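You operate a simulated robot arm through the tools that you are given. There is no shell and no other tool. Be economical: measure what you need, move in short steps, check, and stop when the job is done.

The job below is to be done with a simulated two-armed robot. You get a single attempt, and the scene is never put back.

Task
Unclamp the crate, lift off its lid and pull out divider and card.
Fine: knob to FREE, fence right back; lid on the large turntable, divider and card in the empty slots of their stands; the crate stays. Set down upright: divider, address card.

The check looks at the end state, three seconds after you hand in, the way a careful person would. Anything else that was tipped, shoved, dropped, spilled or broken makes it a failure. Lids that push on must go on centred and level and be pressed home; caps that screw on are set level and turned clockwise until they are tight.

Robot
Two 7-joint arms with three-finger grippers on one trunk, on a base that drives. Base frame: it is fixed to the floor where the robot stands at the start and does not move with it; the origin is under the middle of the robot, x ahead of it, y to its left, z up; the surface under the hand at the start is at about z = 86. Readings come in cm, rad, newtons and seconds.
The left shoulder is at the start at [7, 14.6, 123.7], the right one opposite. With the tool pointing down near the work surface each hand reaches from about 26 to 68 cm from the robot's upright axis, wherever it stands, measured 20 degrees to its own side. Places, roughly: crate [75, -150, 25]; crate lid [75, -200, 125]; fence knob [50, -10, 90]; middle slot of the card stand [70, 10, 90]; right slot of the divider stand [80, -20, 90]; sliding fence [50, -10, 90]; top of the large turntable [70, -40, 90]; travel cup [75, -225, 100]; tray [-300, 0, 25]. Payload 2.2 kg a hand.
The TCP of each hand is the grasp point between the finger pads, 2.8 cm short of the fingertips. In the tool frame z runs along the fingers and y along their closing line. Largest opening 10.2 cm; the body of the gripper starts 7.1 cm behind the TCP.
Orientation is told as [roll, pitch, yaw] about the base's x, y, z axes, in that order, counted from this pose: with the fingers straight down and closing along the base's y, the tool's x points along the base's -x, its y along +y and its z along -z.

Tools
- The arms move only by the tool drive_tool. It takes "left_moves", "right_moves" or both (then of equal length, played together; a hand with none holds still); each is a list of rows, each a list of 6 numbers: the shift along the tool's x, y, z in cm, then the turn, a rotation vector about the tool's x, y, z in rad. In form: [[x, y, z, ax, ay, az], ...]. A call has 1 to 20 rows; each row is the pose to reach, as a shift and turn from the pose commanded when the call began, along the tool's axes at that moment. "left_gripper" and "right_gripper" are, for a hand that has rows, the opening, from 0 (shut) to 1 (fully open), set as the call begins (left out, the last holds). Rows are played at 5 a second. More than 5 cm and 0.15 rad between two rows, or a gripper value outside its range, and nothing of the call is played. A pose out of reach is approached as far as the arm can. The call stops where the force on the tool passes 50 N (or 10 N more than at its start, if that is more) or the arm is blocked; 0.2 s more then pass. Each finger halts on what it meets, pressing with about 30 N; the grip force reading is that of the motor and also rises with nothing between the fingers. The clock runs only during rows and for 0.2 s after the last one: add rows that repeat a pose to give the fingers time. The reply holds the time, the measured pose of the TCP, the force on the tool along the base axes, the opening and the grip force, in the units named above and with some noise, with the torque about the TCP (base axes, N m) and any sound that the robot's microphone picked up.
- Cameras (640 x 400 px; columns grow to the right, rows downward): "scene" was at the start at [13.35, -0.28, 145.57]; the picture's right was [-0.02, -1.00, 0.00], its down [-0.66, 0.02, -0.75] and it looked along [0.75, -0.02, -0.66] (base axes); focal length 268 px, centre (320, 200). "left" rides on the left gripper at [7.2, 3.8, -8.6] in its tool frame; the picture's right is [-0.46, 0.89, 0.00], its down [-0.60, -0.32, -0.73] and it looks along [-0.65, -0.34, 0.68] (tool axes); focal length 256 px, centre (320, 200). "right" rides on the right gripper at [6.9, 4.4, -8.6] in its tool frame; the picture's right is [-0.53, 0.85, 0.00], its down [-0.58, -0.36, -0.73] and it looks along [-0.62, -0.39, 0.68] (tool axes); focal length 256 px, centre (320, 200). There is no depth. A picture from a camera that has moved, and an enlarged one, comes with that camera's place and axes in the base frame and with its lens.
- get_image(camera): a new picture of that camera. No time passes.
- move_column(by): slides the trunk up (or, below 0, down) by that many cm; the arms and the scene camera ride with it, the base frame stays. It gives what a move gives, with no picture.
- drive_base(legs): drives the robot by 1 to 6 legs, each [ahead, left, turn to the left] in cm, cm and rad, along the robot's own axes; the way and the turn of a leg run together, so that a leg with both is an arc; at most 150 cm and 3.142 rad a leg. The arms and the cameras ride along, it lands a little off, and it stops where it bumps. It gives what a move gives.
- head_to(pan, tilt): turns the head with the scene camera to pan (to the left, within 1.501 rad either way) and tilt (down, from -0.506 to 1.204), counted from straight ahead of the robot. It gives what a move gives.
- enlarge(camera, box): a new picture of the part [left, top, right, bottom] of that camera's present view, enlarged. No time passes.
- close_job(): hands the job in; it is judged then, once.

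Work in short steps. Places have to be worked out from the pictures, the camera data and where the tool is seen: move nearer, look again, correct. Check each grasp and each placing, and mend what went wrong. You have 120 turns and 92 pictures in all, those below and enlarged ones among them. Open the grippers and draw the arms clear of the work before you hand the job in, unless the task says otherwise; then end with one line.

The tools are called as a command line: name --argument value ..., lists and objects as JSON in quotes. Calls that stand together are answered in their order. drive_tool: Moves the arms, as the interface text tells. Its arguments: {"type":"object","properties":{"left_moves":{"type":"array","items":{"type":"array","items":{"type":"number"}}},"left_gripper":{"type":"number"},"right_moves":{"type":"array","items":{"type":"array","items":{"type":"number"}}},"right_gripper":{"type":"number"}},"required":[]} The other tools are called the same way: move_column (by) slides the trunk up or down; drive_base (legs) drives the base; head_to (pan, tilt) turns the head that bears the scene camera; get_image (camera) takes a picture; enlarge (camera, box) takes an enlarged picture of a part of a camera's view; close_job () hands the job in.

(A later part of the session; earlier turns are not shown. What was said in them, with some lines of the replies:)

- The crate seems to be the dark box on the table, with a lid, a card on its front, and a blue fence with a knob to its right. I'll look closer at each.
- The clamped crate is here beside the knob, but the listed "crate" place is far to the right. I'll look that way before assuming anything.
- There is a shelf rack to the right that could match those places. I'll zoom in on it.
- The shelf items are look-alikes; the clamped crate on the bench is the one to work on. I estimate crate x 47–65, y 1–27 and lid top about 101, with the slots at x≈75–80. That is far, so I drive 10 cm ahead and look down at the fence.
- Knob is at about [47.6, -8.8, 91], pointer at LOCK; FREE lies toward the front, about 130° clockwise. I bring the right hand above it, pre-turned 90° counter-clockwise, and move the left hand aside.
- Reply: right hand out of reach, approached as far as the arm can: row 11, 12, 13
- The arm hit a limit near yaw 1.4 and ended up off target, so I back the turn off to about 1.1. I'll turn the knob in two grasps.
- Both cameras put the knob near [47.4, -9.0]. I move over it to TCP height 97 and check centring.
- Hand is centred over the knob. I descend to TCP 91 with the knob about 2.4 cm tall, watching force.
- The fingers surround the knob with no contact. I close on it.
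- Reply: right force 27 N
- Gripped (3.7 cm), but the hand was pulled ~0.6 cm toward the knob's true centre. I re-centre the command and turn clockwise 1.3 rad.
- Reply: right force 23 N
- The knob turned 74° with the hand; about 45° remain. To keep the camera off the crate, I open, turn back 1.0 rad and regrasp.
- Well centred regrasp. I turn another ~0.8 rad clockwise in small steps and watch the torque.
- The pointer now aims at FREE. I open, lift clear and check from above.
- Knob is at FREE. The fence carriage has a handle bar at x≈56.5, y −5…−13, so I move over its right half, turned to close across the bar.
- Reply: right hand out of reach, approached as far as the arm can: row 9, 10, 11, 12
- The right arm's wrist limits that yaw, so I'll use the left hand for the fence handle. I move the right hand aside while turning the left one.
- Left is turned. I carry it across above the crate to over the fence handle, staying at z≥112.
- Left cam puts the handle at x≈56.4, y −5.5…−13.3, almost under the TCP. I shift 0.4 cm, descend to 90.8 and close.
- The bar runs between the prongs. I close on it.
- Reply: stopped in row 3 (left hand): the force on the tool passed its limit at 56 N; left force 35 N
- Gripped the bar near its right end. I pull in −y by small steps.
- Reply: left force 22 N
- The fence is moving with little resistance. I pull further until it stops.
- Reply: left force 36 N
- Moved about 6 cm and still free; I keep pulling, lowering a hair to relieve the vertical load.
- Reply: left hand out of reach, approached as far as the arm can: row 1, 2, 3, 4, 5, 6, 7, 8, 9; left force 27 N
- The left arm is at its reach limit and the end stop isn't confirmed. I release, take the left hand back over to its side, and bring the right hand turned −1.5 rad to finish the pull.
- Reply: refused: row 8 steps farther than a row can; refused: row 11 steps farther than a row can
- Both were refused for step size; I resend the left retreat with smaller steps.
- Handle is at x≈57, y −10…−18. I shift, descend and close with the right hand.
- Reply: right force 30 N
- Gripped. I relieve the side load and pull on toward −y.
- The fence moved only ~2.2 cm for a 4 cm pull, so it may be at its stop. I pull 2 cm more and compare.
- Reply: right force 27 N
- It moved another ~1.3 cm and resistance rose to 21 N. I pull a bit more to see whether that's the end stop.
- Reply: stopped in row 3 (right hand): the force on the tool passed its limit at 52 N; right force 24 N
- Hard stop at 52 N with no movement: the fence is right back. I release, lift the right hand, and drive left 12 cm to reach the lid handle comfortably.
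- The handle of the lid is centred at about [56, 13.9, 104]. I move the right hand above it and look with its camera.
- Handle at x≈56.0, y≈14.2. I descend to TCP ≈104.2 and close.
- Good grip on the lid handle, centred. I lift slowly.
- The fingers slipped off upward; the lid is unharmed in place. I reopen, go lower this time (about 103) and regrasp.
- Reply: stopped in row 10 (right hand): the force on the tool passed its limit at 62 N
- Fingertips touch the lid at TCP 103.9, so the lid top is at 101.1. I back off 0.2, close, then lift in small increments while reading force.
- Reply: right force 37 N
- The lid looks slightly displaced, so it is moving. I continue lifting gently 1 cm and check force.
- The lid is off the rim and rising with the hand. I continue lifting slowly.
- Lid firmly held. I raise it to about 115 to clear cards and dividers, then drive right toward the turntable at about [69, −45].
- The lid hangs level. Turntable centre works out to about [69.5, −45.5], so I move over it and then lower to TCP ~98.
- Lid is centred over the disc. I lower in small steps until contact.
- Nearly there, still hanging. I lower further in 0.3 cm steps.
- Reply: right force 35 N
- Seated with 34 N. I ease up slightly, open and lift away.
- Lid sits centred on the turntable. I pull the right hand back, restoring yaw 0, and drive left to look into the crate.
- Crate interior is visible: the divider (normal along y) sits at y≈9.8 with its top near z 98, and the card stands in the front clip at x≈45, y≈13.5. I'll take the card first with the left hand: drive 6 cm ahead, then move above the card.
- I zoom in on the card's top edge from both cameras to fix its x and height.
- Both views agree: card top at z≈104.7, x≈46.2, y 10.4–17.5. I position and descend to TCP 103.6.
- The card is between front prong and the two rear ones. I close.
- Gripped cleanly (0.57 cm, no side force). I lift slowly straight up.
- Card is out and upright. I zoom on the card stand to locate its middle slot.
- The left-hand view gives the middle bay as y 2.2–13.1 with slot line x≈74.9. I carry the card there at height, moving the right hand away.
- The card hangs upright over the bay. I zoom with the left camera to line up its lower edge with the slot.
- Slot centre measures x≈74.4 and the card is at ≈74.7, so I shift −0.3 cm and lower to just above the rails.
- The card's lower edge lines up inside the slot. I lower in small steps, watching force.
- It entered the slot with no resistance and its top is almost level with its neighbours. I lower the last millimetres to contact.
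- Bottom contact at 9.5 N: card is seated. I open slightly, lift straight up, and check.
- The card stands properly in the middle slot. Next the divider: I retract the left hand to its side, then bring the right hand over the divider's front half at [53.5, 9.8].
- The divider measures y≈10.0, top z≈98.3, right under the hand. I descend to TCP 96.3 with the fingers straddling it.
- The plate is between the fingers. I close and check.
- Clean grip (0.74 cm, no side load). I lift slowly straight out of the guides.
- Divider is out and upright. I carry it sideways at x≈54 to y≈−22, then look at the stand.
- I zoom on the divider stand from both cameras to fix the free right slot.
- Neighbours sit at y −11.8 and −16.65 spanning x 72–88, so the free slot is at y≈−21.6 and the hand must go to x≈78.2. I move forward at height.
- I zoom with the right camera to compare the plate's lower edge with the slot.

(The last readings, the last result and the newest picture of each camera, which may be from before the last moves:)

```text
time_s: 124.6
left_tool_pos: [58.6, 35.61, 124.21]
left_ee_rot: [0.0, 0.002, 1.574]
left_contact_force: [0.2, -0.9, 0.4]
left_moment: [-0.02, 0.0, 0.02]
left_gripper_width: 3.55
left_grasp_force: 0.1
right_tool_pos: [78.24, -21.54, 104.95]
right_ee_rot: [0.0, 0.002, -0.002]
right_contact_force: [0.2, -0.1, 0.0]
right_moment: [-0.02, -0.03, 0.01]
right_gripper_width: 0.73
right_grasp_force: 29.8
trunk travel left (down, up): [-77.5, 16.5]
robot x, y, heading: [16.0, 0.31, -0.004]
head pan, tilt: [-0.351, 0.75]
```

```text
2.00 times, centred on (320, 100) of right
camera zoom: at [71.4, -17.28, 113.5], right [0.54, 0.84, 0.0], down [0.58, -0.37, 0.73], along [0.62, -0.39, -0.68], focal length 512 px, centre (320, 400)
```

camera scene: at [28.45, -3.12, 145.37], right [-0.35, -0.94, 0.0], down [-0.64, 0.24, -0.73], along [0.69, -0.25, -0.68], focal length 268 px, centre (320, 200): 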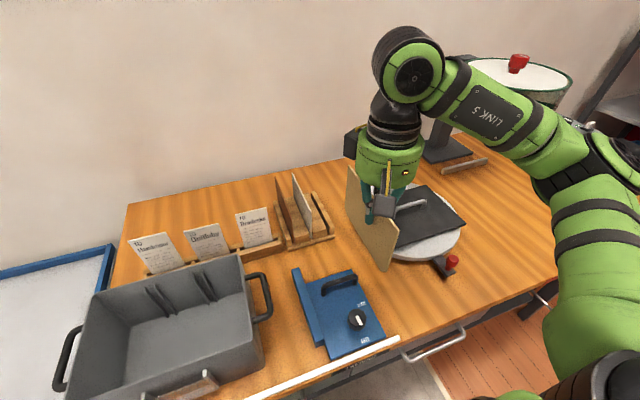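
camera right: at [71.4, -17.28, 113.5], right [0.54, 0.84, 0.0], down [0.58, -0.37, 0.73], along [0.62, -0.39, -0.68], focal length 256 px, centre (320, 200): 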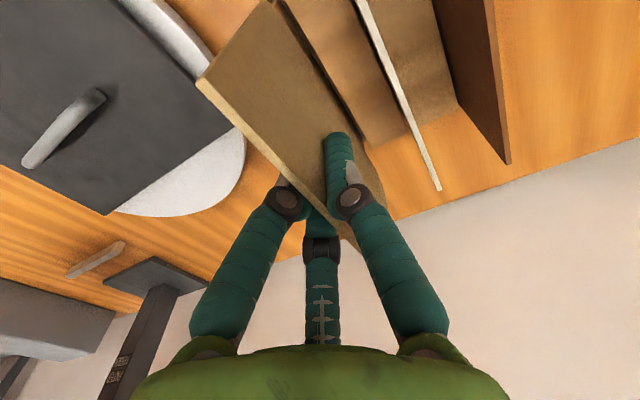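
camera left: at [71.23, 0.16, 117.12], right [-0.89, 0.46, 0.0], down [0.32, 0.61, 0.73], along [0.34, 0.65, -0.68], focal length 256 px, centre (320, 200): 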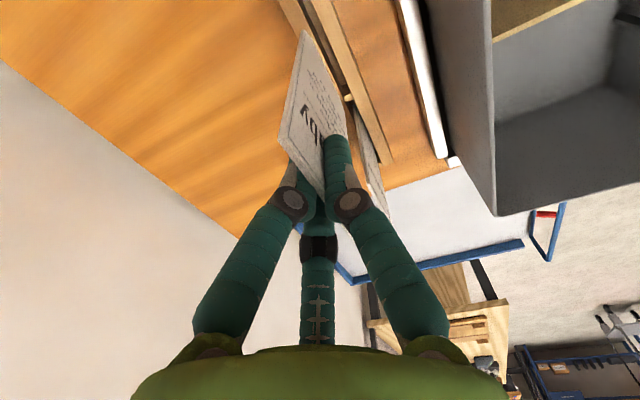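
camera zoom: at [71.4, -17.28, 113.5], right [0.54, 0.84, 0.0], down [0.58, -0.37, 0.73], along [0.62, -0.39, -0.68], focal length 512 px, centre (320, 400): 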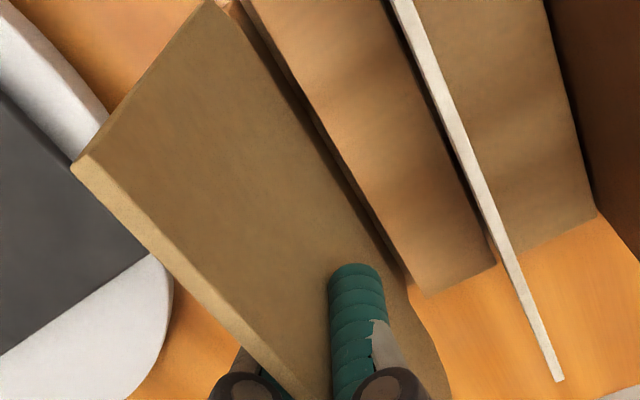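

Both cameras show the plate about 0.35 cm too far left of the slot centre. I shift −0.35 cm and lower to just above the blocks.

drive_tool --right_moves '[[0, -0.35, 0.5, 0, 0, 0], [0, -0.35, 1.5, 0, 0, 0], [0, -0.35, 2.5, 0, 0, 0], [0, -0.35, 3.5, 0, 0, 0], [0, -0.35, 4.5, 0, 0, 0], [0, -0.35, 4.5, 0, 0, 0]]'

enlarge --camera "scene" --box '[290, 170, 370, 250]'

enlarge --camera "right" --box '[190, 0, 450, 200]'

```text
time_s: 126.0
left_tool_pos: [58.71, 35.55, 124.19]
left_ee_rot: [0.0, 0.002, 1.572]
left_contact_force: [0.0, 0.5, 0.7]
left_moment: [0.01, 0.0, 0.02]
left_gripper_width: 3.59
left_grasp_force: 0.0
right_tool_pos: [78.27, -21.94, 100.48]
right_ee_rot: [0.0, 0.002, -0.005]
right_contact_force: [-0.4, 0.1, -0.3]
right_moment: [0.0, -0.02, -0.01]
right_gripper_width: 0.74
right_grasp_force: 30.5
trunk travel left (down, up): [-77.5, 16.5]
robot x, y, heading: [15.64, 0.1, -0.002]
head pan, tilt: [-0.351, 0.75]
```

```text
5.00 times, centred on (330, 210) of scene
camera zoom: at [28.44, -3.13, 145.37], right [-0.35, -0.94, 0.0], down [-0.64, 0.24, -0.73], along [0.69, -0.25, -0.68], focal length 1342 px, centre (270, 150)
```

zoom: 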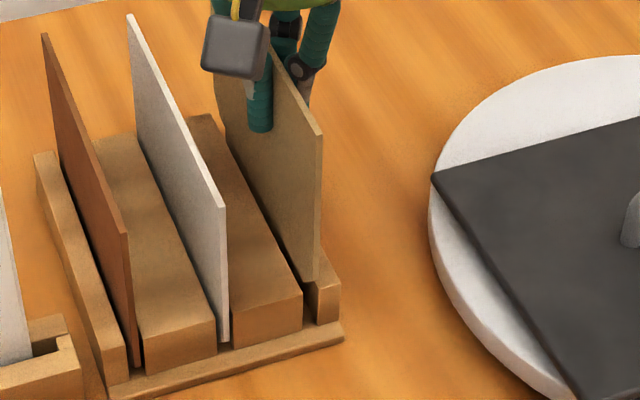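

```text
2.00 times, centred on (320, 100) of right
camera zoom: at [71.37, -17.67, 109.09], right [0.54, 0.84, 0.0], down [0.58, -0.37, 0.73], along [0.62, -0.39, -0.68], focal length 512 px, centre (320, 400)
```

zoom: 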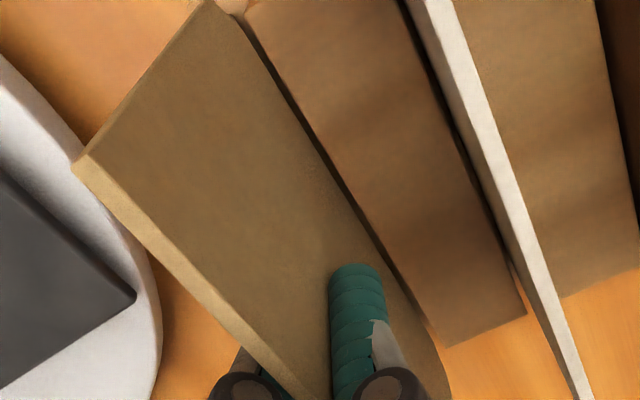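

The plate's front edge (y≈−21.4) lies inside the slot (−21.0…−21.9). I lower in small steps, watching for early contact.

drive_tool --right_moves '[[0, 0, 0.4, 0, 0, 0], [0, 0, 0.8, 0, 0, 0], [0, 0, 1.2, 0, 0, 0], [0, 0, 1.5, 0, 0, 0], [0, 0, 1.8, 0, 0, 0], [0, 0, 2.1, 0, 0, 0], [0, 0, 2.4, 0, 0, 0]]'

```text
time_s: 127.6
left_tool_pos: [58.81, 35.51, 124.24]
left_ee_rot: [0.0, 0.002, 1.572]
left_contact_force: [0.1, 0.2, 0.5]
left_moment: [0.0, -0.01, 0.01]
left_gripper_width: 3.56
left_grasp_force: 0.1
right_tool_pos: [78.25, -22.05, 98.07]
right_ee_rot: [0.002, 0.001, -0.004]
right_contact_force: [-0.1, 0.1, 0.2]
right_moment: [0.0, -0.01, 0.02]
right_gripper_width: 0.72
right_grasp_force: 30.0
trunk travel left (down, up): [-77.5, 16.5]
robot x, y, heading: [15.41, 0.1, -0.001]
head pan, tilt: [-0.351, 0.75]
```

No resistance down to 98.1. I continue lowering to bottom contact.

drive_tool --right_moves '[[0, 0, 0.25, 0, 0, 0], [0, 0, 0.5, 0, 0, 0], [0, 0, 0.75, 0, 0, 0], [0, 0, 1, 0, 0, 0], [0, 0, 1.2, 0, 0, 0]]'

enlarge --camera "scene" --box '[270, 170, 370, 250]'

```text
time_s: 128.8
left_tool_pos: [58.56, 35.54, 124.37]
left_ee_rot: [0.002, 0.0, 1.572]
left_contact_force: [-0.4, 1.0, 0.2]
left_moment: [-0.02, -0.01, -0.01]
left_gripper_width: 3.58
left_grasp_force: 0.1
right_tool_pos: [78.16, -21.92, 96.82]
right_ee_rot: [-0.002, 0.002, -0.002]
right_contact_force: [0.0, -0.2, -0.3]
right_moment: [0.0, -0.01, 0.01]
right_gripper_width: 0.73
right_grasp_force: 30.3
trunk travel left (down, up): [-77.5, 16.5]
robot x, y, heading: [15.89, 0.18, -0.001]
head pan, tilt: [-0.351, 0.75]
```

```text
5.00 times, centred on (320, 210) of scene
camera zoom: at [28.46, -3.13, 145.37], right [-0.35, -0.94, 0.0], down [-0.64, 0.24, -0.73], along [0.69, -0.25, -0.68], focal length 1342 px, centre (320, 150)
```

zoom: 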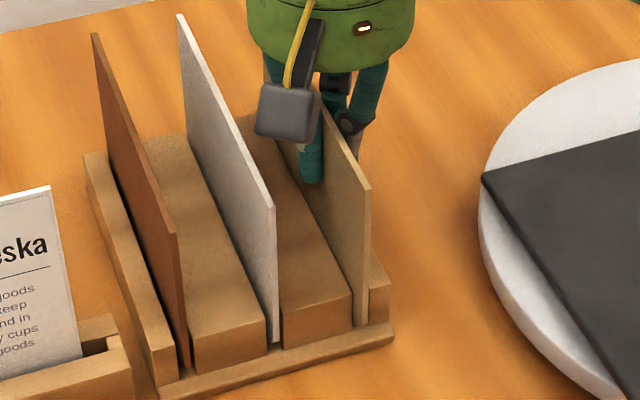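

The plate is in the slot and nearly level with the others. I lower the last bit until it seats.

drive_tool --right_moves '[[0, 0, 0.2, 0, 0, 0], [0, 0, 0.4, 0, 0, 0], [0, 0, 0.6, 0, 0, 0], [0, 0, 0.75, 0, 0, 0]]'

```text
time_s: 129.8
left_tool_pos: [58.34, 35.71, 124.35]
left_ee_rot: [-0.002, 0.004, 1.573]
left_contact_force: [0.0, -0.2, 0.1]
left_moment: [0.0, -0.02, -0.01]
left_gripper_width: 3.61
left_grasp_force: 0.0
right_tool_pos: [78.12, -21.97, 96.62]
right_ee_rot: [-0.001, -0.008, -0.005]
right_contact_force: [4.5, -2.0, 22.4]
right_moment: [-0.09, 0.73, 0.08]
right_gripper_width: 0.74
right_grasp_force: 30.1
trunk travel left (down, up): [-77.5, 16.5]
robot x, y, heading: [15.11, -0.22, -0.001]
head pan, tilt: [-0.351, 0.75]
```

Seated with 22 N. I ease off, open a little, lift straight up and check.

drive_tool --right_moves '[[0, 0, -0.3, 0, 0, 0], [0, 0, -0.5, 0, 0, 0]]'

drive_tool --right_moves '[[0, 0, 0, 0, 0, 0], [0, 0, 0, 0, 0, 0], [0, 0, -1.5, 0, 0, 0], [0, 0, -4, 0, 0, 0], [0, 0, -8, 0, 0, 0], [0, 0, -12, 0, 0, 0], [0, 0, -16, 0, 0, 0], [0, 0, -20, 0, 0, 0], [4, 0, -21, 0, 0, 0], [8, -1, -21, 0, 0, 0], [12, -3, -21, 0, 0, 0], [16, -5, -21, 0, 0, 0], [20, -7, -21, 0, 0, 0], [24, -9, -21, 0, 0, 0]]' --right_gripper 0.3

get_image --camera "scene"

enlarge --camera "scene" --box '[250, 150, 370, 250]'

```text
time_s: 130.4
left_tool_pos: [58.49, 35.62, 124.34]
left_ee_rot: [0.001, 0.002, 1.574]
left_contact_force: [-0.3, 0.1, -0.2]
left_moment: [0.02, -0.01, 0.01]
left_gripper_width: 3.62
left_grasp_force: 0.0
right_tool_pos: [78.15, -21.87, 96.71]
right_ee_rot: [-0.001, -0.003, -0.003]
right_contact_force: [4.9, 0.6, 10.1]
right_moment: [0.02, -0.9, 0.03]
right_gripper_width: 0.71
right_grasp_force: 29.7
trunk travel left (down, up): [-77.5, 16.5]
robot x, y, heading: [15.67, 0.13, -0.005]
head pan, tilt: [-0.351, 0.75]
```

```text
time_s: 133.4
left_tool_pos: [58.45, 35.46, 124.37]
left_ee_rot: [-0.001, 0.002, 1.572]
left_contact_force: [-0.4, -1.2, 0.2]
left_moment: [0.0, -0.01, 0.03]
left_gripper_width: 3.57
left_grasp_force: 0.0
right_tool_pos: [54.07, -30.9, 117.62]
right_ee_rot: [0.0, 0.0, -0.002]
right_contact_force: [-0.3, -0.3, 0.1]
right_moment: [0.05, -0.02, 0.0]
right_gripper_width: 3.07
right_grasp_force: 0.0
trunk travel left (down, up): [-77.5, 16.5]
robot x, y, heading: [15.61, -0.65, -0.001]
head pan, tilt: [-0.351, 0.75]
```

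```text
6 pictures are left
camera scene: at [28.18, -3.24, 145.39], right [-0.35, -0.94, 0.0], down [-0.64, 0.24, -0.73], along [0.69, -0.25, -0.68], focal length 268 px, centre (320, 200)
```

scene: 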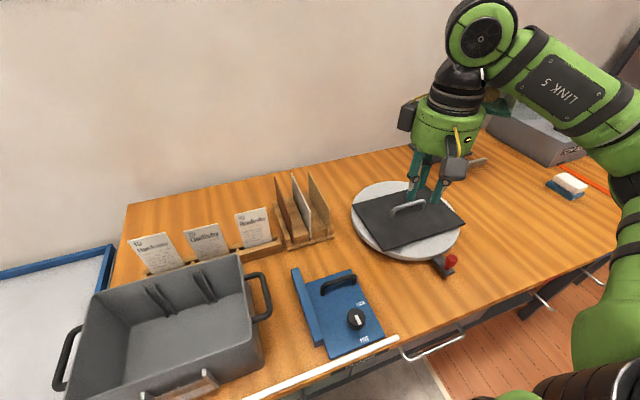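

```text
4.00 times, centred on (310, 200) of scene
camera zoom: at [28.18, -3.24, 145.39], right [-0.35, -0.94, 0.0], down [-0.64, 0.24, -0.73], along [0.69, -0.25, -0.68], focal length 1074 px, centre (360, 200)
```

zoom: 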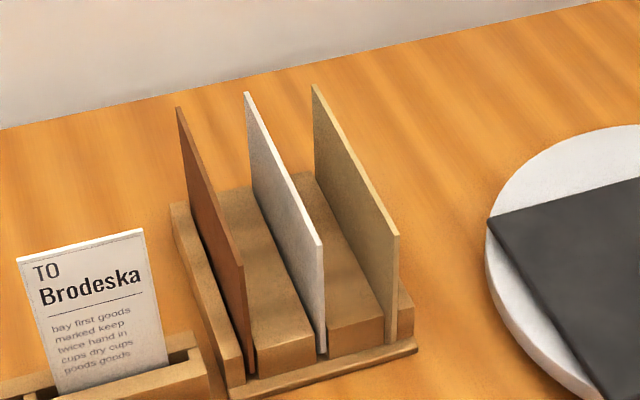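

All three items are placed and stable. I open both grippers, back the robot away, and take a final look.

drive_tool --left_moves '[[0, 0, -1, 0, 0, 0], [0, 0, -2, 0, 0, 0]]' --right_moves '[[0, 0, -1, 0, 0, 0], [0, 0, -2, 0, 0, 0]]' --left_gripper 1.0 --right_gripper 1.0

drive_base --legs '[[-25, 0, 0]]'

head_to --pan 0.0 --tilt 0.7

get_image --camera "scene"

enlarge --camera "scene" --box '[190, 170, 430, 320]'

```text
time_s: 134.0
left_tool_pos: [58.5, 35.44, 126.44]
left_ee_rot: [0.0, 0.001, 1.573]
left_contact_force: [-0.2, -1.2, 0.9]
left_moment: [0.0, -0.03, -0.03]
left_gripper_width: 10.18
left_grasp_force: 0.1
right_tool_pos: [53.91, -30.97, 119.57]
right_ee_rot: [-0.001, 0.0, -0.002]
right_contact_force: [-0.6, -0.2, -1.0]
right_moment: [0.01, -0.05, 0.0]
right_gripper_width: 10.18
right_grasp_force: 0.1
trunk travel left (down, up): [-77.5, 16.5]
robot x, y, heading: [15.8, 0.13, -0.009]
head pan, tilt: [-0.351, 0.75]
```

```text
time_s: 135.8
left_tool_pos: [34.42, 35.5, 126.26]
left_ee_rot: [0.003, 0.003, 1.569]
left_contact_force: [0.3, -0.6, 0.3]
left_moment: [0.03, -0.01, 0.02]
left_gripper_width: 10.21
left_grasp_force: 0.1
right_tool_pos: [29.69, -30.81, 119.44]
right_ee_rot: [0.001, 0.003, -0.007]
right_contact_force: [0.3, -0.9, -0.1]
right_moment: [0.02, -0.01, 0.0]
right_gripper_width: 10.2
right_grasp_force: 0.0
trunk travel left (down, up): [-77.5, 16.5]
robot x, y, heading: [-8.45, -0.01, -0.006]
head pan, tilt: [-0.351, 0.75]
```

```text
time_s: 136.6
left_tool_pos: [34.09, 35.51, 126.47]
left_ee_rot: [0.002, 0.002, 1.57]
left_contact_force: [-0.1, 0.6, 0.4]
left_moment: [0.03, 0.01, 0.01]
left_gripper_width: 10.23
left_grasp_force: 0.0
right_tool_pos: [29.46, -30.83, 119.58]
right_ee_rot: [0.001, 0.004, -0.007]
right_contact_force: [-1.1, -0.5, 0.2]
right_moment: [0.0, -0.01, -0.02]
right_gripper_width: 10.21
right_grasp_force: 0.1
trunk travel left (down, up): [-77.5, 16.5]
robot x, y, heading: [-9.02, -0.05, -0.005]
head pan, tilt: [0.0, 0.7]
```

```text
4 pictures are left
camera scene: at [4.53, -0.21, 145.8], right [-0.01, -1.0, 0.0], down [-0.64, 0.0, -0.77], along [0.77, -0.01, -0.64], focal length 268 px, centre (320, 200)
```

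scene: 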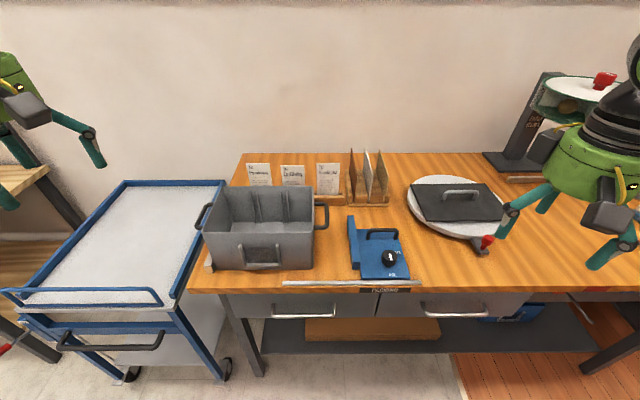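

```text
2.67 times, centred on (310, 245) of scene
camera zoom: at [4.53, -0.21, 145.8], right [-0.01, -1.0, 0.0], down [-0.64, 0.0, -0.77], along [0.77, -0.01, -0.64], focal length 716 px, centre (347, 80)
```

zoom: 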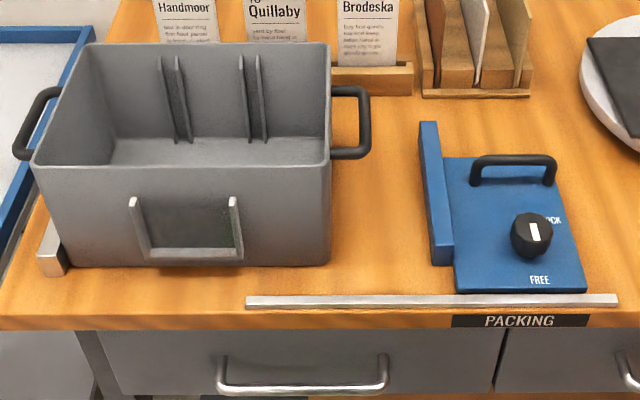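

Everything matches the goal: knob at FREE, fence at its stop, crate in place, lid on the turntable, card and divider upright in their slots. I hand in.

close_job

```text
The job is handed in.
```

The job is handed in: the knob is at FREE and the fence is back against its stop. The lid is on the large turntable, the card and divider stand upright in their slots, and the crate is still in its place.
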